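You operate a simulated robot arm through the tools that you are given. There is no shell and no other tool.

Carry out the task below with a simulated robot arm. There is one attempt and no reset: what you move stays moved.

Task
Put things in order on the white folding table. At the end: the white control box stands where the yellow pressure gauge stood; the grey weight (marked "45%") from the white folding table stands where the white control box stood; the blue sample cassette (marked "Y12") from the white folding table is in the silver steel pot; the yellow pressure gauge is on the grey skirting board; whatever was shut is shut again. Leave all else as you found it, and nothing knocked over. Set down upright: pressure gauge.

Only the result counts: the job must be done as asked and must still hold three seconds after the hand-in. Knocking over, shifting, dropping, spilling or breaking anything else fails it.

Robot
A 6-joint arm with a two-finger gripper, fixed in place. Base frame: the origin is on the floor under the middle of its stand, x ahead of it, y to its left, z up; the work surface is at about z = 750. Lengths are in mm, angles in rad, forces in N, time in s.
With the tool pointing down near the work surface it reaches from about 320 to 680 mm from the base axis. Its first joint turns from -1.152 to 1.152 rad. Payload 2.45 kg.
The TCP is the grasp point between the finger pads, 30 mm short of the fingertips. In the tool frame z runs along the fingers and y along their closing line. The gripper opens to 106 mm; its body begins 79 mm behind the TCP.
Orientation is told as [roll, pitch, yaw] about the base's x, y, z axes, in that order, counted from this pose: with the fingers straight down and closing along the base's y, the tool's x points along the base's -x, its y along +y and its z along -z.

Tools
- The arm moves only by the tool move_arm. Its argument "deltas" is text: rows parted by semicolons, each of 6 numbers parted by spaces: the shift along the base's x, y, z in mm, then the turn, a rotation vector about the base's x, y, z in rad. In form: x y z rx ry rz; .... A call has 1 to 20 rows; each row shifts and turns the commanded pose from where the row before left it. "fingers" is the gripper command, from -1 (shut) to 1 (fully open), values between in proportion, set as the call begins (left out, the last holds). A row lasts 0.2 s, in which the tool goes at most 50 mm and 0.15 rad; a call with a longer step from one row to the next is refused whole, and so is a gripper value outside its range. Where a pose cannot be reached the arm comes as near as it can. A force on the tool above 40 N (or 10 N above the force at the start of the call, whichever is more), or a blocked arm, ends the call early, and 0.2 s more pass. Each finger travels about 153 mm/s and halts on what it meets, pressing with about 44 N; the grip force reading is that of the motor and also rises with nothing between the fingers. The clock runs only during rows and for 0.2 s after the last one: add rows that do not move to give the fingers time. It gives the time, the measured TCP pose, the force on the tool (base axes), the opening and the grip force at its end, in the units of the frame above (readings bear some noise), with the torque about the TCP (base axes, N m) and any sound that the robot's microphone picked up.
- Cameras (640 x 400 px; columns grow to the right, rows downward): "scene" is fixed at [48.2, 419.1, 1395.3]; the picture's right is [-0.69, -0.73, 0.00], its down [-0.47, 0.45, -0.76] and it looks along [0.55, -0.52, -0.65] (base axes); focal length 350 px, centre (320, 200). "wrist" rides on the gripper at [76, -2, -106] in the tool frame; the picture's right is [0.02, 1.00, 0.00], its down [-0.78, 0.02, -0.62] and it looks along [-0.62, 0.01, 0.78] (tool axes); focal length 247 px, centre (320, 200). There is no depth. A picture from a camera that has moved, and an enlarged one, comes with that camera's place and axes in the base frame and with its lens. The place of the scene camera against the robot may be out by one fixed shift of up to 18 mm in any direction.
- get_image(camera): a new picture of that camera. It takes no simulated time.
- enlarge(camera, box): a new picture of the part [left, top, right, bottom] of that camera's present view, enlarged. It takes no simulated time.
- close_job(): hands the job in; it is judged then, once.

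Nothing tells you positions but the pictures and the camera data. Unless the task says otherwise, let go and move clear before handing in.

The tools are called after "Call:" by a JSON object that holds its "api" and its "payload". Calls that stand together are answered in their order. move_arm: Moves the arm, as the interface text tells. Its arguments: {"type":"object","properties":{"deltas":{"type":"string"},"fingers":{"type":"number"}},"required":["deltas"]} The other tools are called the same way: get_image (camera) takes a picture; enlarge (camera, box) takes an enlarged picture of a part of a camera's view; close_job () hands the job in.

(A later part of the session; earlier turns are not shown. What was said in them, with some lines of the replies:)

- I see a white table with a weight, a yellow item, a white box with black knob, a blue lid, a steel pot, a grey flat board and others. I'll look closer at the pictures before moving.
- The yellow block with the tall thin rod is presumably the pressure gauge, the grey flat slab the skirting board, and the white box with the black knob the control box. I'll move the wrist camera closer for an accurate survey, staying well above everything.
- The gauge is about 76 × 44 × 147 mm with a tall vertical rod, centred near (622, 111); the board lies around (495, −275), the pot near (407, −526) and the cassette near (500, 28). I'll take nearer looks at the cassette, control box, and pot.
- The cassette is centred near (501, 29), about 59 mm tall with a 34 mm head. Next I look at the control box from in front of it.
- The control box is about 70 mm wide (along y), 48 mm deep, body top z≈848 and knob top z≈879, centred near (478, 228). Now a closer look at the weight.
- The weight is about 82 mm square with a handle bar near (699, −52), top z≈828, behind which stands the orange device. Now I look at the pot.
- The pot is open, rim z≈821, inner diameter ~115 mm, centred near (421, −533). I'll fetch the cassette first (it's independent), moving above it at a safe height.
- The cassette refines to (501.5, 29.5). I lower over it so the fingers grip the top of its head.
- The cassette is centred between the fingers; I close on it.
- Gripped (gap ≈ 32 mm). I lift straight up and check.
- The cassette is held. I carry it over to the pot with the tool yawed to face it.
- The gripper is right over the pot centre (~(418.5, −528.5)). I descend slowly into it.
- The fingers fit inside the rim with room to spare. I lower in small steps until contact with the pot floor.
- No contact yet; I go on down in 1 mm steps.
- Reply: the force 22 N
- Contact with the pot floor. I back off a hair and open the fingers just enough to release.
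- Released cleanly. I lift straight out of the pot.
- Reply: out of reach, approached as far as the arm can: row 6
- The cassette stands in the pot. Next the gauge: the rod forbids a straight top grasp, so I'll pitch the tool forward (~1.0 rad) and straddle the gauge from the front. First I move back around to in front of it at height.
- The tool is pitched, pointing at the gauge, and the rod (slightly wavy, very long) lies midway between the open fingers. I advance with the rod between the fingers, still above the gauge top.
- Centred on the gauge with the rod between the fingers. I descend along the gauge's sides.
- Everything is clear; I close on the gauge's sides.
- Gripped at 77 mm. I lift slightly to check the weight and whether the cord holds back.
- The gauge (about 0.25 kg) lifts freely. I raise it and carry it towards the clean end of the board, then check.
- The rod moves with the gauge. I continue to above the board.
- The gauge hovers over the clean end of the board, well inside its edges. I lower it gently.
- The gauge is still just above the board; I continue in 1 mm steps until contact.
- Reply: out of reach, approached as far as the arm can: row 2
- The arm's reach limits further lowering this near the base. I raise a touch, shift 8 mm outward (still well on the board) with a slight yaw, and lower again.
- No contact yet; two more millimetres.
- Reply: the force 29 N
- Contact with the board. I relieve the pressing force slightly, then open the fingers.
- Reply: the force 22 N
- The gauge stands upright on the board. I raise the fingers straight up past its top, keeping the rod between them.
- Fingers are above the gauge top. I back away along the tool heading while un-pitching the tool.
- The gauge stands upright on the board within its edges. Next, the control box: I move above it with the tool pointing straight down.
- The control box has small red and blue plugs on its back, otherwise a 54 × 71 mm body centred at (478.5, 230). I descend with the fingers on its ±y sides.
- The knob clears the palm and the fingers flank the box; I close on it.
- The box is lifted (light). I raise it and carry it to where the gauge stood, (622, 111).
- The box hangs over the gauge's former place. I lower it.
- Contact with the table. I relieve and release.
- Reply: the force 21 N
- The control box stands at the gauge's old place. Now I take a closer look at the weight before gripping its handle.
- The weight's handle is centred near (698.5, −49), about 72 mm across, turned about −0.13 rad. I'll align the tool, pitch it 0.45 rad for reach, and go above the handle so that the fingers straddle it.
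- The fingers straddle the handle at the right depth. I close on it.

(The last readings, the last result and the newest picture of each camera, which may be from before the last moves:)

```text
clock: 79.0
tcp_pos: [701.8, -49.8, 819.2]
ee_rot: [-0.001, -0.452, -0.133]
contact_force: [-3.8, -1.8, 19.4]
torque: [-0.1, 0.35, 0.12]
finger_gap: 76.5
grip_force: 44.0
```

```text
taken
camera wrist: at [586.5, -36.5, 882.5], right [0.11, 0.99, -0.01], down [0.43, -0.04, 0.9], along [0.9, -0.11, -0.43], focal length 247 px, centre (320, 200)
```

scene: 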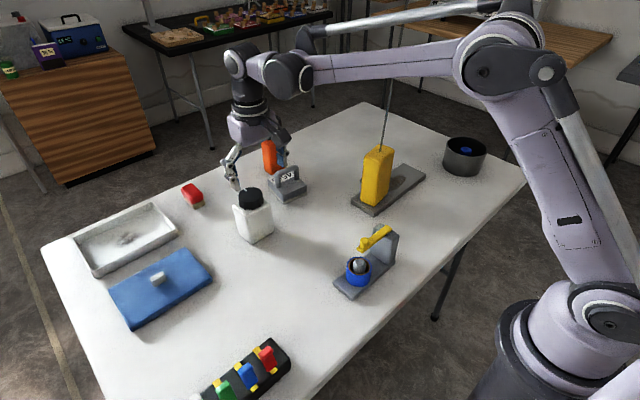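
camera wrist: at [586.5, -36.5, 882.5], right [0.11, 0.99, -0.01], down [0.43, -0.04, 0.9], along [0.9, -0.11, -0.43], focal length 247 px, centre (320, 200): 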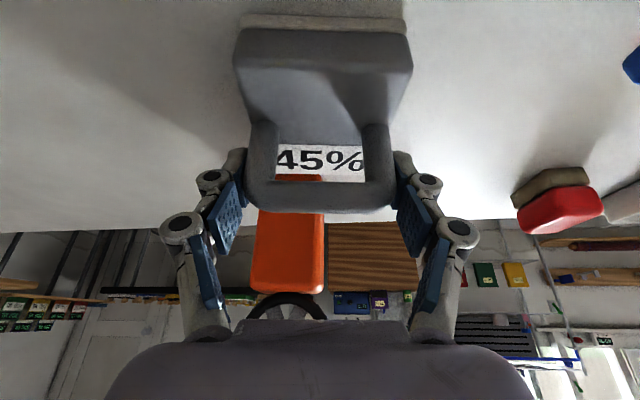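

Gripped at 76.5 mm. I lift a little and check the hold.

Call:
{"api": "move_arm", "payload": {"deltas": "0 0 3 0 0 0; 0 0 5 0 0 0; 0 0 7 0 0 0; 0 0 0 0 0 0; 0 0 0 0 0 0"}}

Call:
{"api": "get_image", "payload": {"camera": "wrist"}}

Call:
{"api": "enlarge", "payload": {"camera": "scene", "box": [220, 100, 340, 220]}}

```text
clock: 80.2
tcp_pos: [701.6, -50.0, 835.4]
ee_rot: [-0.002, -0.453, -0.133]
contact_force: [1.1, 0.2, -3.9]
torque: [-0.04, 0.01, -0.02]
finger_gap: 76.5
grip_force: 44.2
```

```text
taken
camera wrist: at [586.7, -36.8, 897.5], right [0.11, 0.99, -0.01], down [0.43, -0.04, 0.9], along [0.89, -0.11, -0.43], focal length 247 px, centre (320, 200)
```

wrist: 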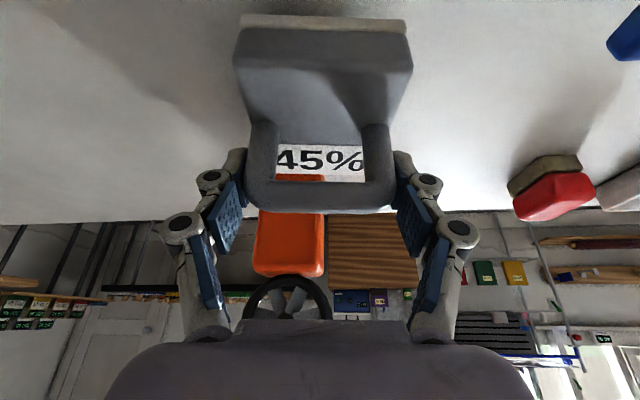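

```text
3.33 times, centred on (280, 160) of scene
camera zoom: at [48.3, 419.1, 1395.3], right [-0.69, -0.73, 0.0], down [-0.47, 0.45, -0.76], along [0.55, -0.52, -0.65], focal length 1168 px, centre (453, 333)
```

zoom: 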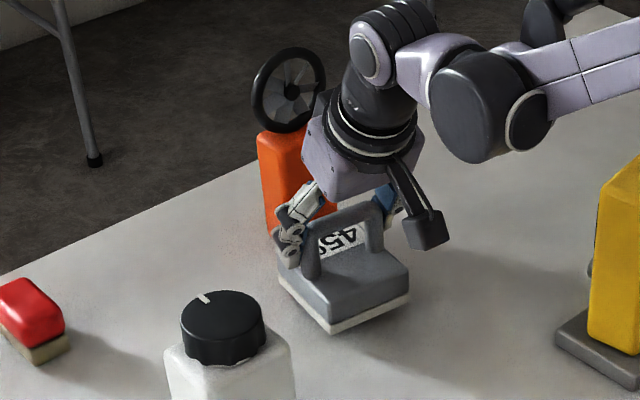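

The weight hangs steady (≈0.4 kg). I lift it and withdraw toward the middle of the table, clear of the orange device and control box.

Call:
{"api": "move_arm", "payload": {"deltas": "0 0 20 0 0 0; -10 3 15 0 0 0; -32 11.4 2 0 0 0; -32 11.4 2 0 0 0; -32 11.4 2 0 0 0; -32 11.4 2 0 0 0; -32 11.4 2 0 0 0; 0 0 0 0 0 0"}}

Call:
{"api": "get_image", "payload": {"camera": "scene"}}

Call:
{"api": "get_image", "payload": {"camera": "wrist"}}

```text
clock: 82.0
tcp_pos: [531.3, 9.4, 881.0]
ee_rot: [-0.002, -0.453, -0.13]
contact_force: [0.5, -0.2, -4.3]
torque: [0.02, 0.02, -0.02]
finger_gap: 76.1
grip_force: 44.0
```

```text
taken
```

scene: 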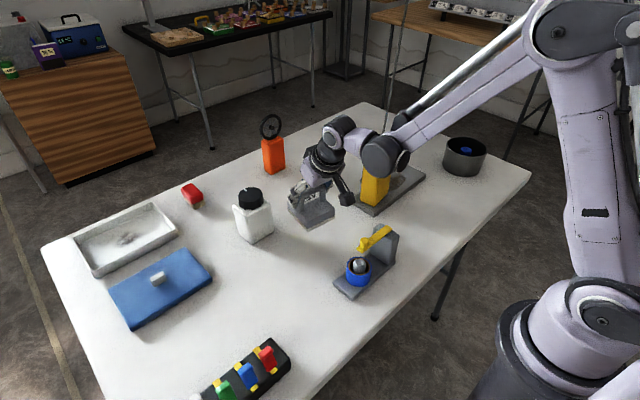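

```text
taken
camera wrist: at [416.9, 23.2, 943.4], right [0.11, 0.99, -0.01], down [0.43, -0.04, 0.9], along [0.89, -0.11, -0.43], focal length 247 px, centre (320, 200)
```

wrist: 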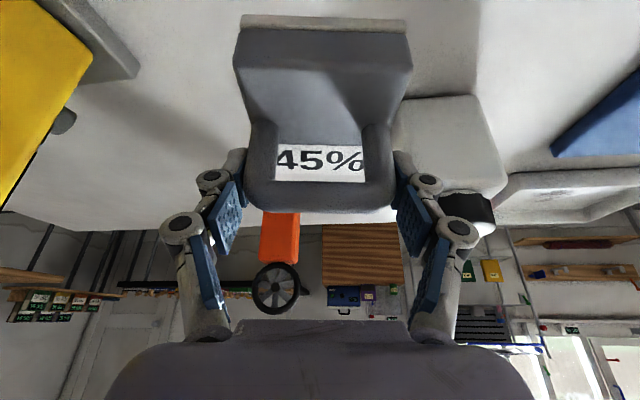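

Call:
{"api": "move_arm", "payload": {"deltas": "-8.8 36.7 0 0 0 0.0217; -8.8 36.7 0 0 0 0.0217; -8.8 36.7 0 0 0 0.0217; -8.8 36.7 0 0 0 0.0217; -8.8 36.7 0 0 0 0.0217; -8.8 36.7 0 0 0 0.0217; 0 0 0 0 0 0; 0 0 0 0 0 0"}}

Call:
{"api": "get_image", "payload": {"camera": "scene"}}

Call:
{"api": "get_image", "payload": {"camera": "wrist"}}

```text
clock: 83.8
tcp_pos: [478.6, 229.3, 879.2]
ee_rot: [-0.003, -0.452, -0.001]
contact_force: [-1.3, 0.0, -3.5]
torque: [0.0, -0.03, -0.01]
finger_gap: 76.2
grip_force: 44.1
```

```text
taken
```

scene: 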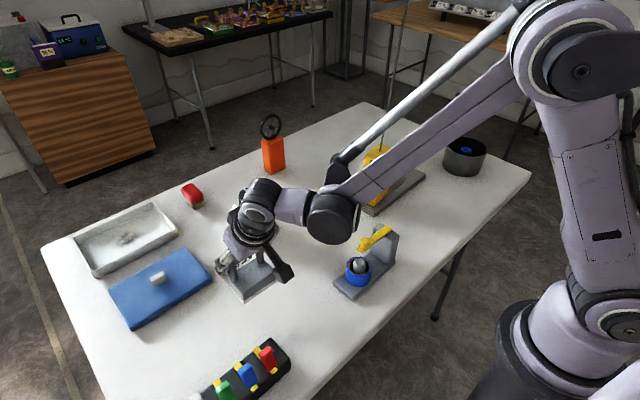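

```text
taken
camera wrist: at [363.1, 227.6, 941.6], right [-0.02, 1.0, -0.01], down [0.43, 0.02, 0.9], along [0.9, 0.01, -0.43], focal length 247 px, centre (320, 200)
```

wrist: 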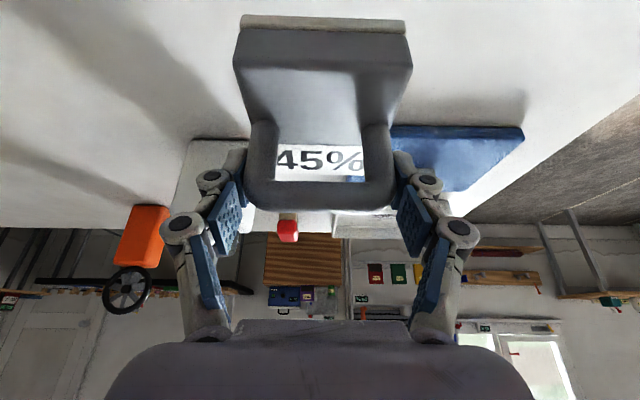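

I lower the weight onto the control box's old place.

Call:
{"api": "move_arm", "payload": {"deltas": "0 0.5 -18 0 0 0; 0 0 -18 0 0 0; 0 0 -12 0 0 0; 0 0 -5 0 0 0; 0 0 -2 0 0 0; 0 0 0 0 0 0; 0 0 0 0 0 0"}}

Call:
{"api": "enlarge", "payload": {"camera": "scene", "box": [170, 180, 330, 330]}}

```text
clock: 85.4
tcp_pos: [479.1, 229.6, 823.7]
ee_rot: [-0.003, -0.453, -0.002]
contact_force: [0.4, -0.4, -3.4]
torque: [0.0, -0.02, 0.0]
finger_gap: 76.3
grip_force: 43.8
```

```text
2.67 times, centred on (250, 255) of scene
camera zoom: at [48.3, 419.1, 1395.3], right [-0.69, -0.73, 0.0], down [-0.47, 0.45, -0.76], along [0.55, -0.52, -0.65], focal length 934 px, centre (507, 53)
```

zoom: 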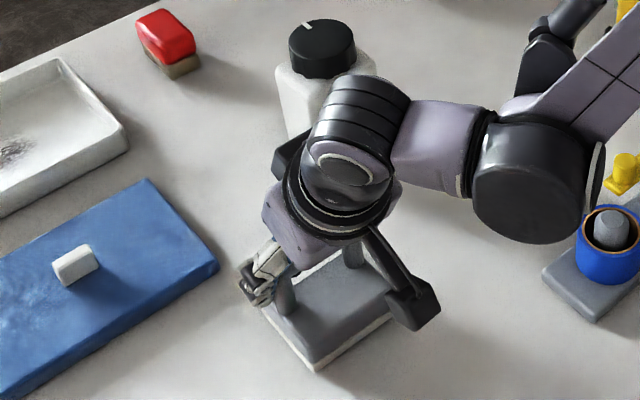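

Call:
{"api": "move_arm", "payload": {"deltas": "0 0 -1.5 0 0 0; 0 0 -1 0 0 0; 0 0 -1 0 0 0; 0 0 0 0 0 0"}}

```text
clock: 86.4
tcp_pos: [479.6, 230.4, 821.0]
ee_rot: [-0.003, -0.45, -0.003]
contact_force: [-0.3, 0.4, -3.3]
torque: [-0.01, 0.01, 0.03]
finger_gap: 76.2
grip_force: 44.6
```

Call:
{"api": "move_arm", "payload": {"deltas": "0 0 -1 0 0 0; 0 0 -1 0 0 0; 0 0 0 0 0 0"}}

```text
clock: 87.2
tcp_pos: [481.4, 231.1, 819.8]
ee_rot: [-0.002, -0.454, -0.002]
contact_force: [-6.8, -1.3, 28.7]
torque: [0.14, 0.16, 0.02]
finger_gap: 76.8
grip_force: 43.7
```

Contact with the table. I relieve slightly and release, then check before withdrawing.

Call:
{"api": "move_arm", "payload": {"deltas": "0 0 0.8 0 0 0; 0 0 0 0 0 0"}}

Call:
{"api": "move_arm", "payload": {"deltas": "0 0 0 0 0 0; 0 0 0 0 0 0; 0 0 0 0 0 0", "fingers": 1}}

Call:
{"api": "get_image", "payload": {"camera": "wrist"}}

```text
clock: 87.8
tcp_pos: [479.7, 230.7, 820.4]
ee_rot: [-0.002, -0.454, -0.005]
contact_force: [2.5, -1.6, 5.7]
torque: [0.05, -0.59, -0.08]
finger_gap: 76.7
grip_force: 43.8
```

```text
clock: 88.6
tcp_pos: [479.1, 231.8, 820.4]
ee_rot: [-0.001, -0.451, -0.002]
contact_force: [-0.3, -0.4, -0.1]
torque: [0.0, 0.0, 0.0]
finger_gap: 106.1
grip_force: 0.1
```

```text
taken
camera wrist: at [363.7, 229.5, 882.2], right [-0.02, 1.0, -0.01], down [0.43, 0.02, 0.9], along [0.9, 0.01, -0.43], focal length 247 px, centre (320, 200)
```

wrist: 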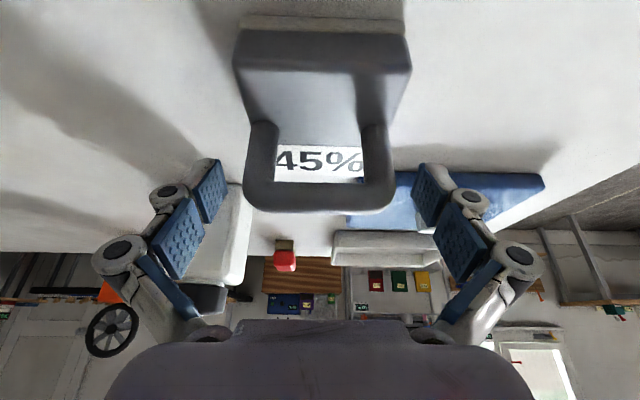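

Released. I rise straight up and withdraw to a clear pose.

Call:
{"api": "move_arm", "payload": {"deltas": "0 0 12 0 0 0; 0 0 20 0 0 0; 0 0 30 0 0 0; 0 0 40 0 0 0; -15 -10 40 0 0.1 0; -20 -20 30 0 0.1 0; -20 -25 10 0 0.1 0; -20 -30 0 0 0.1 0; -10 -30 0 0 0.05 0; 0 -30 0 0 0 0; 0 0 0 0 0 0"}}

Call:
{"api": "get_image", "payload": {"camera": "scene"}}

Call:
{"api": "get_image", "payload": {"camera": "wrist"}}

```text
clock: 91.0
tcp_pos: [393.2, 86.4, 1002.5]
ee_rot: [-0.002, -0.001, -0.002]
contact_force: [0.1, 0.2, -0.6]
torque: [0.02, 0.03, 0.02]
finger_gap: 106.2
grip_force: 0.1
```

```text
taken
```

scene: 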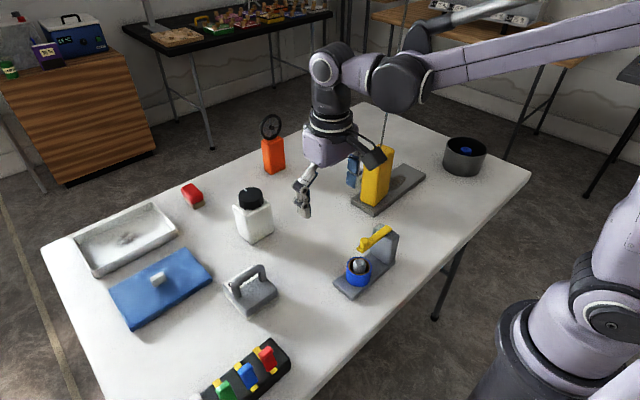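

```text
taken
camera wrist: at [315.6, 85.2, 1108.7], right [-0.02, 1.0, 0.0], down [0.78, 0.02, 0.62], along [0.62, 0.01, -0.78], focal length 247 px, centre (320, 200)
```

wrist: 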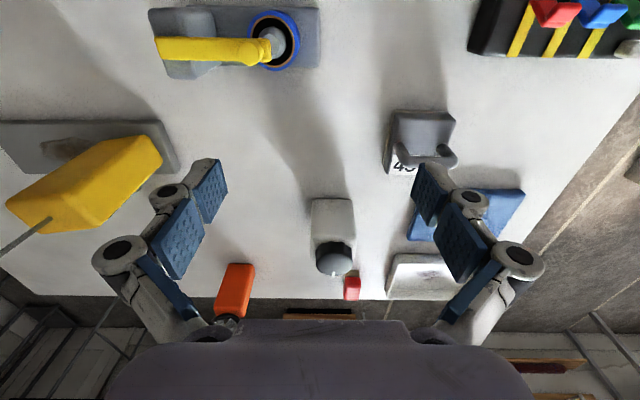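

All four items appear in place. I check each closely before handing in.

Call:
{"api": "enlarge", "payload": {"camera": "scene", "box": [330, 110, 500, 230]}}

Call:
{"api": "enlarge", "payload": {"camera": "scene", "box": [180, 170, 330, 330]}}

Call:
{"api": "enlarge", "payload": {"camera": "wrist", "box": [0, 80, 220, 250]}}

Call:
{"api": "enlarge", "payload": {"camera": "wrist", "box": [290, 90, 480, 310]}}

```text
3.33 times, centred on (415, 170) of scene
camera zoom: at [48.2, 419.1, 1395.3], right [-0.69, -0.73, 0.0], down [-0.47, 0.45, -0.76], along [0.55, -0.52, -0.65], focal length 1168 px, centre (3, 300)
```

zoom: 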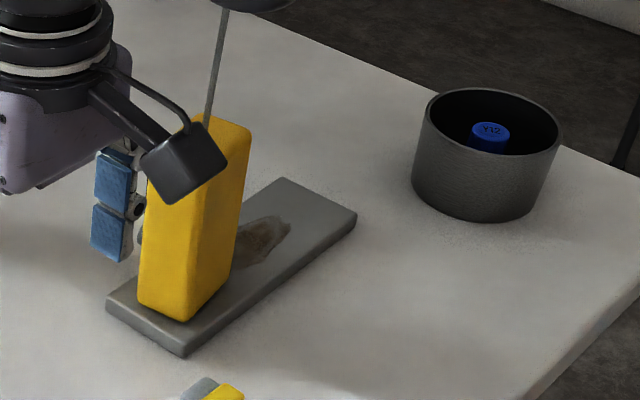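

```text
2.50 times, centred on (255, 250) of scene
camera zoom: at [48.2, 419.1, 1395.3], right [-0.69, -0.73, 0.0], down [-0.47, 0.45, -0.76], along [0.55, -0.52, -0.65], focal length 876 px, centre (482, 75)
```

zoom: 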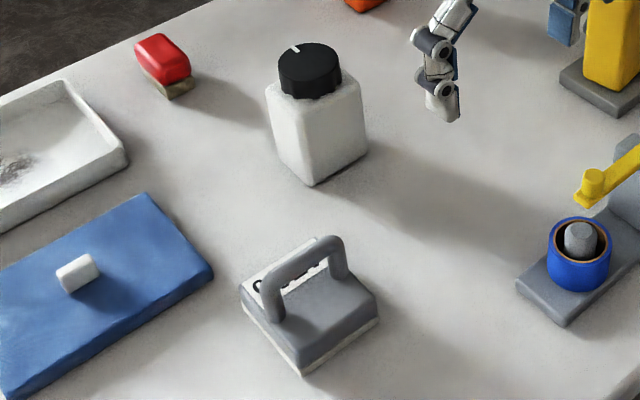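

```text
2.35 times, centred on (110, 165) of wrist
camera zoom: at [315.6, 85.2, 1108.7], right [-0.02, 1.0, 0.0], down [0.78, 0.02, 0.62], along [0.62, 0.01, -0.78], focal length 581 px, centre (814, 282)
```

zoom: 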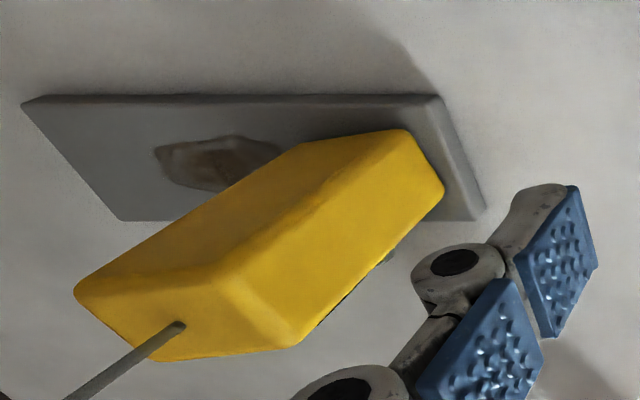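

```text
1.82 times, centred on (385, 200) of wrist
camera zoom: at [315.6, 85.2, 1108.7], right [-0.02, 1.0, 0.0], down [0.78, 0.02, 0.62], along [0.62, 0.01, -0.78], focal length 449 px, centre (202, 200)
```

zoom: 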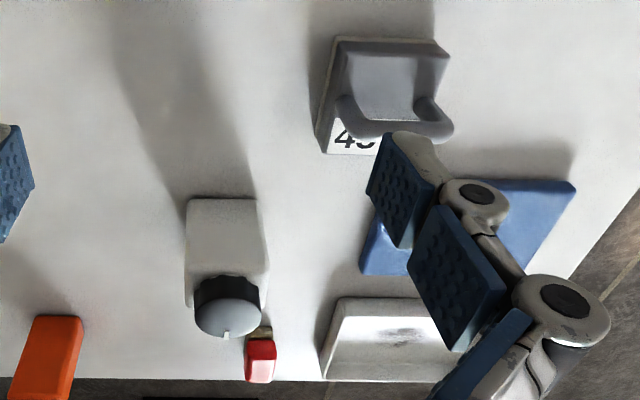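

Everything is in place: the gauge is upright on the board, the control box is at the gauge's old spot, and the weight is at the control box's old spot. The cassette is in the pot, nothing else has moved, and nothing that was shut was opened. The arm is clear, so I hand the job in.

Call:
{"api": "close_job", "payload": {}}

```text
The job is handed in.
```

I've finished the job and handed it in. The last pictures showed everything as asked:

- **Control box:** it stands where the pressure gauge stood, within about 1 mm by my estimate from the pictures.
- **Weight ("45%"):** it stands where the control box stood, also within about 1 mm.
- **Cassette ("Y12"):** it stands upright in the steel pot.
- **Pressure gauge:** it stands upright on the clean end of the skirting board, inside the board's edges. I had to turn it by about 0.15 rad to set it down, because the arm could not reach low enough that close to its base.

I opened nothing, so there was nothing to shut again. Nothing was knocked over, and I saw no other item moved. The gripper was empty and clear of everything at the hand-in.
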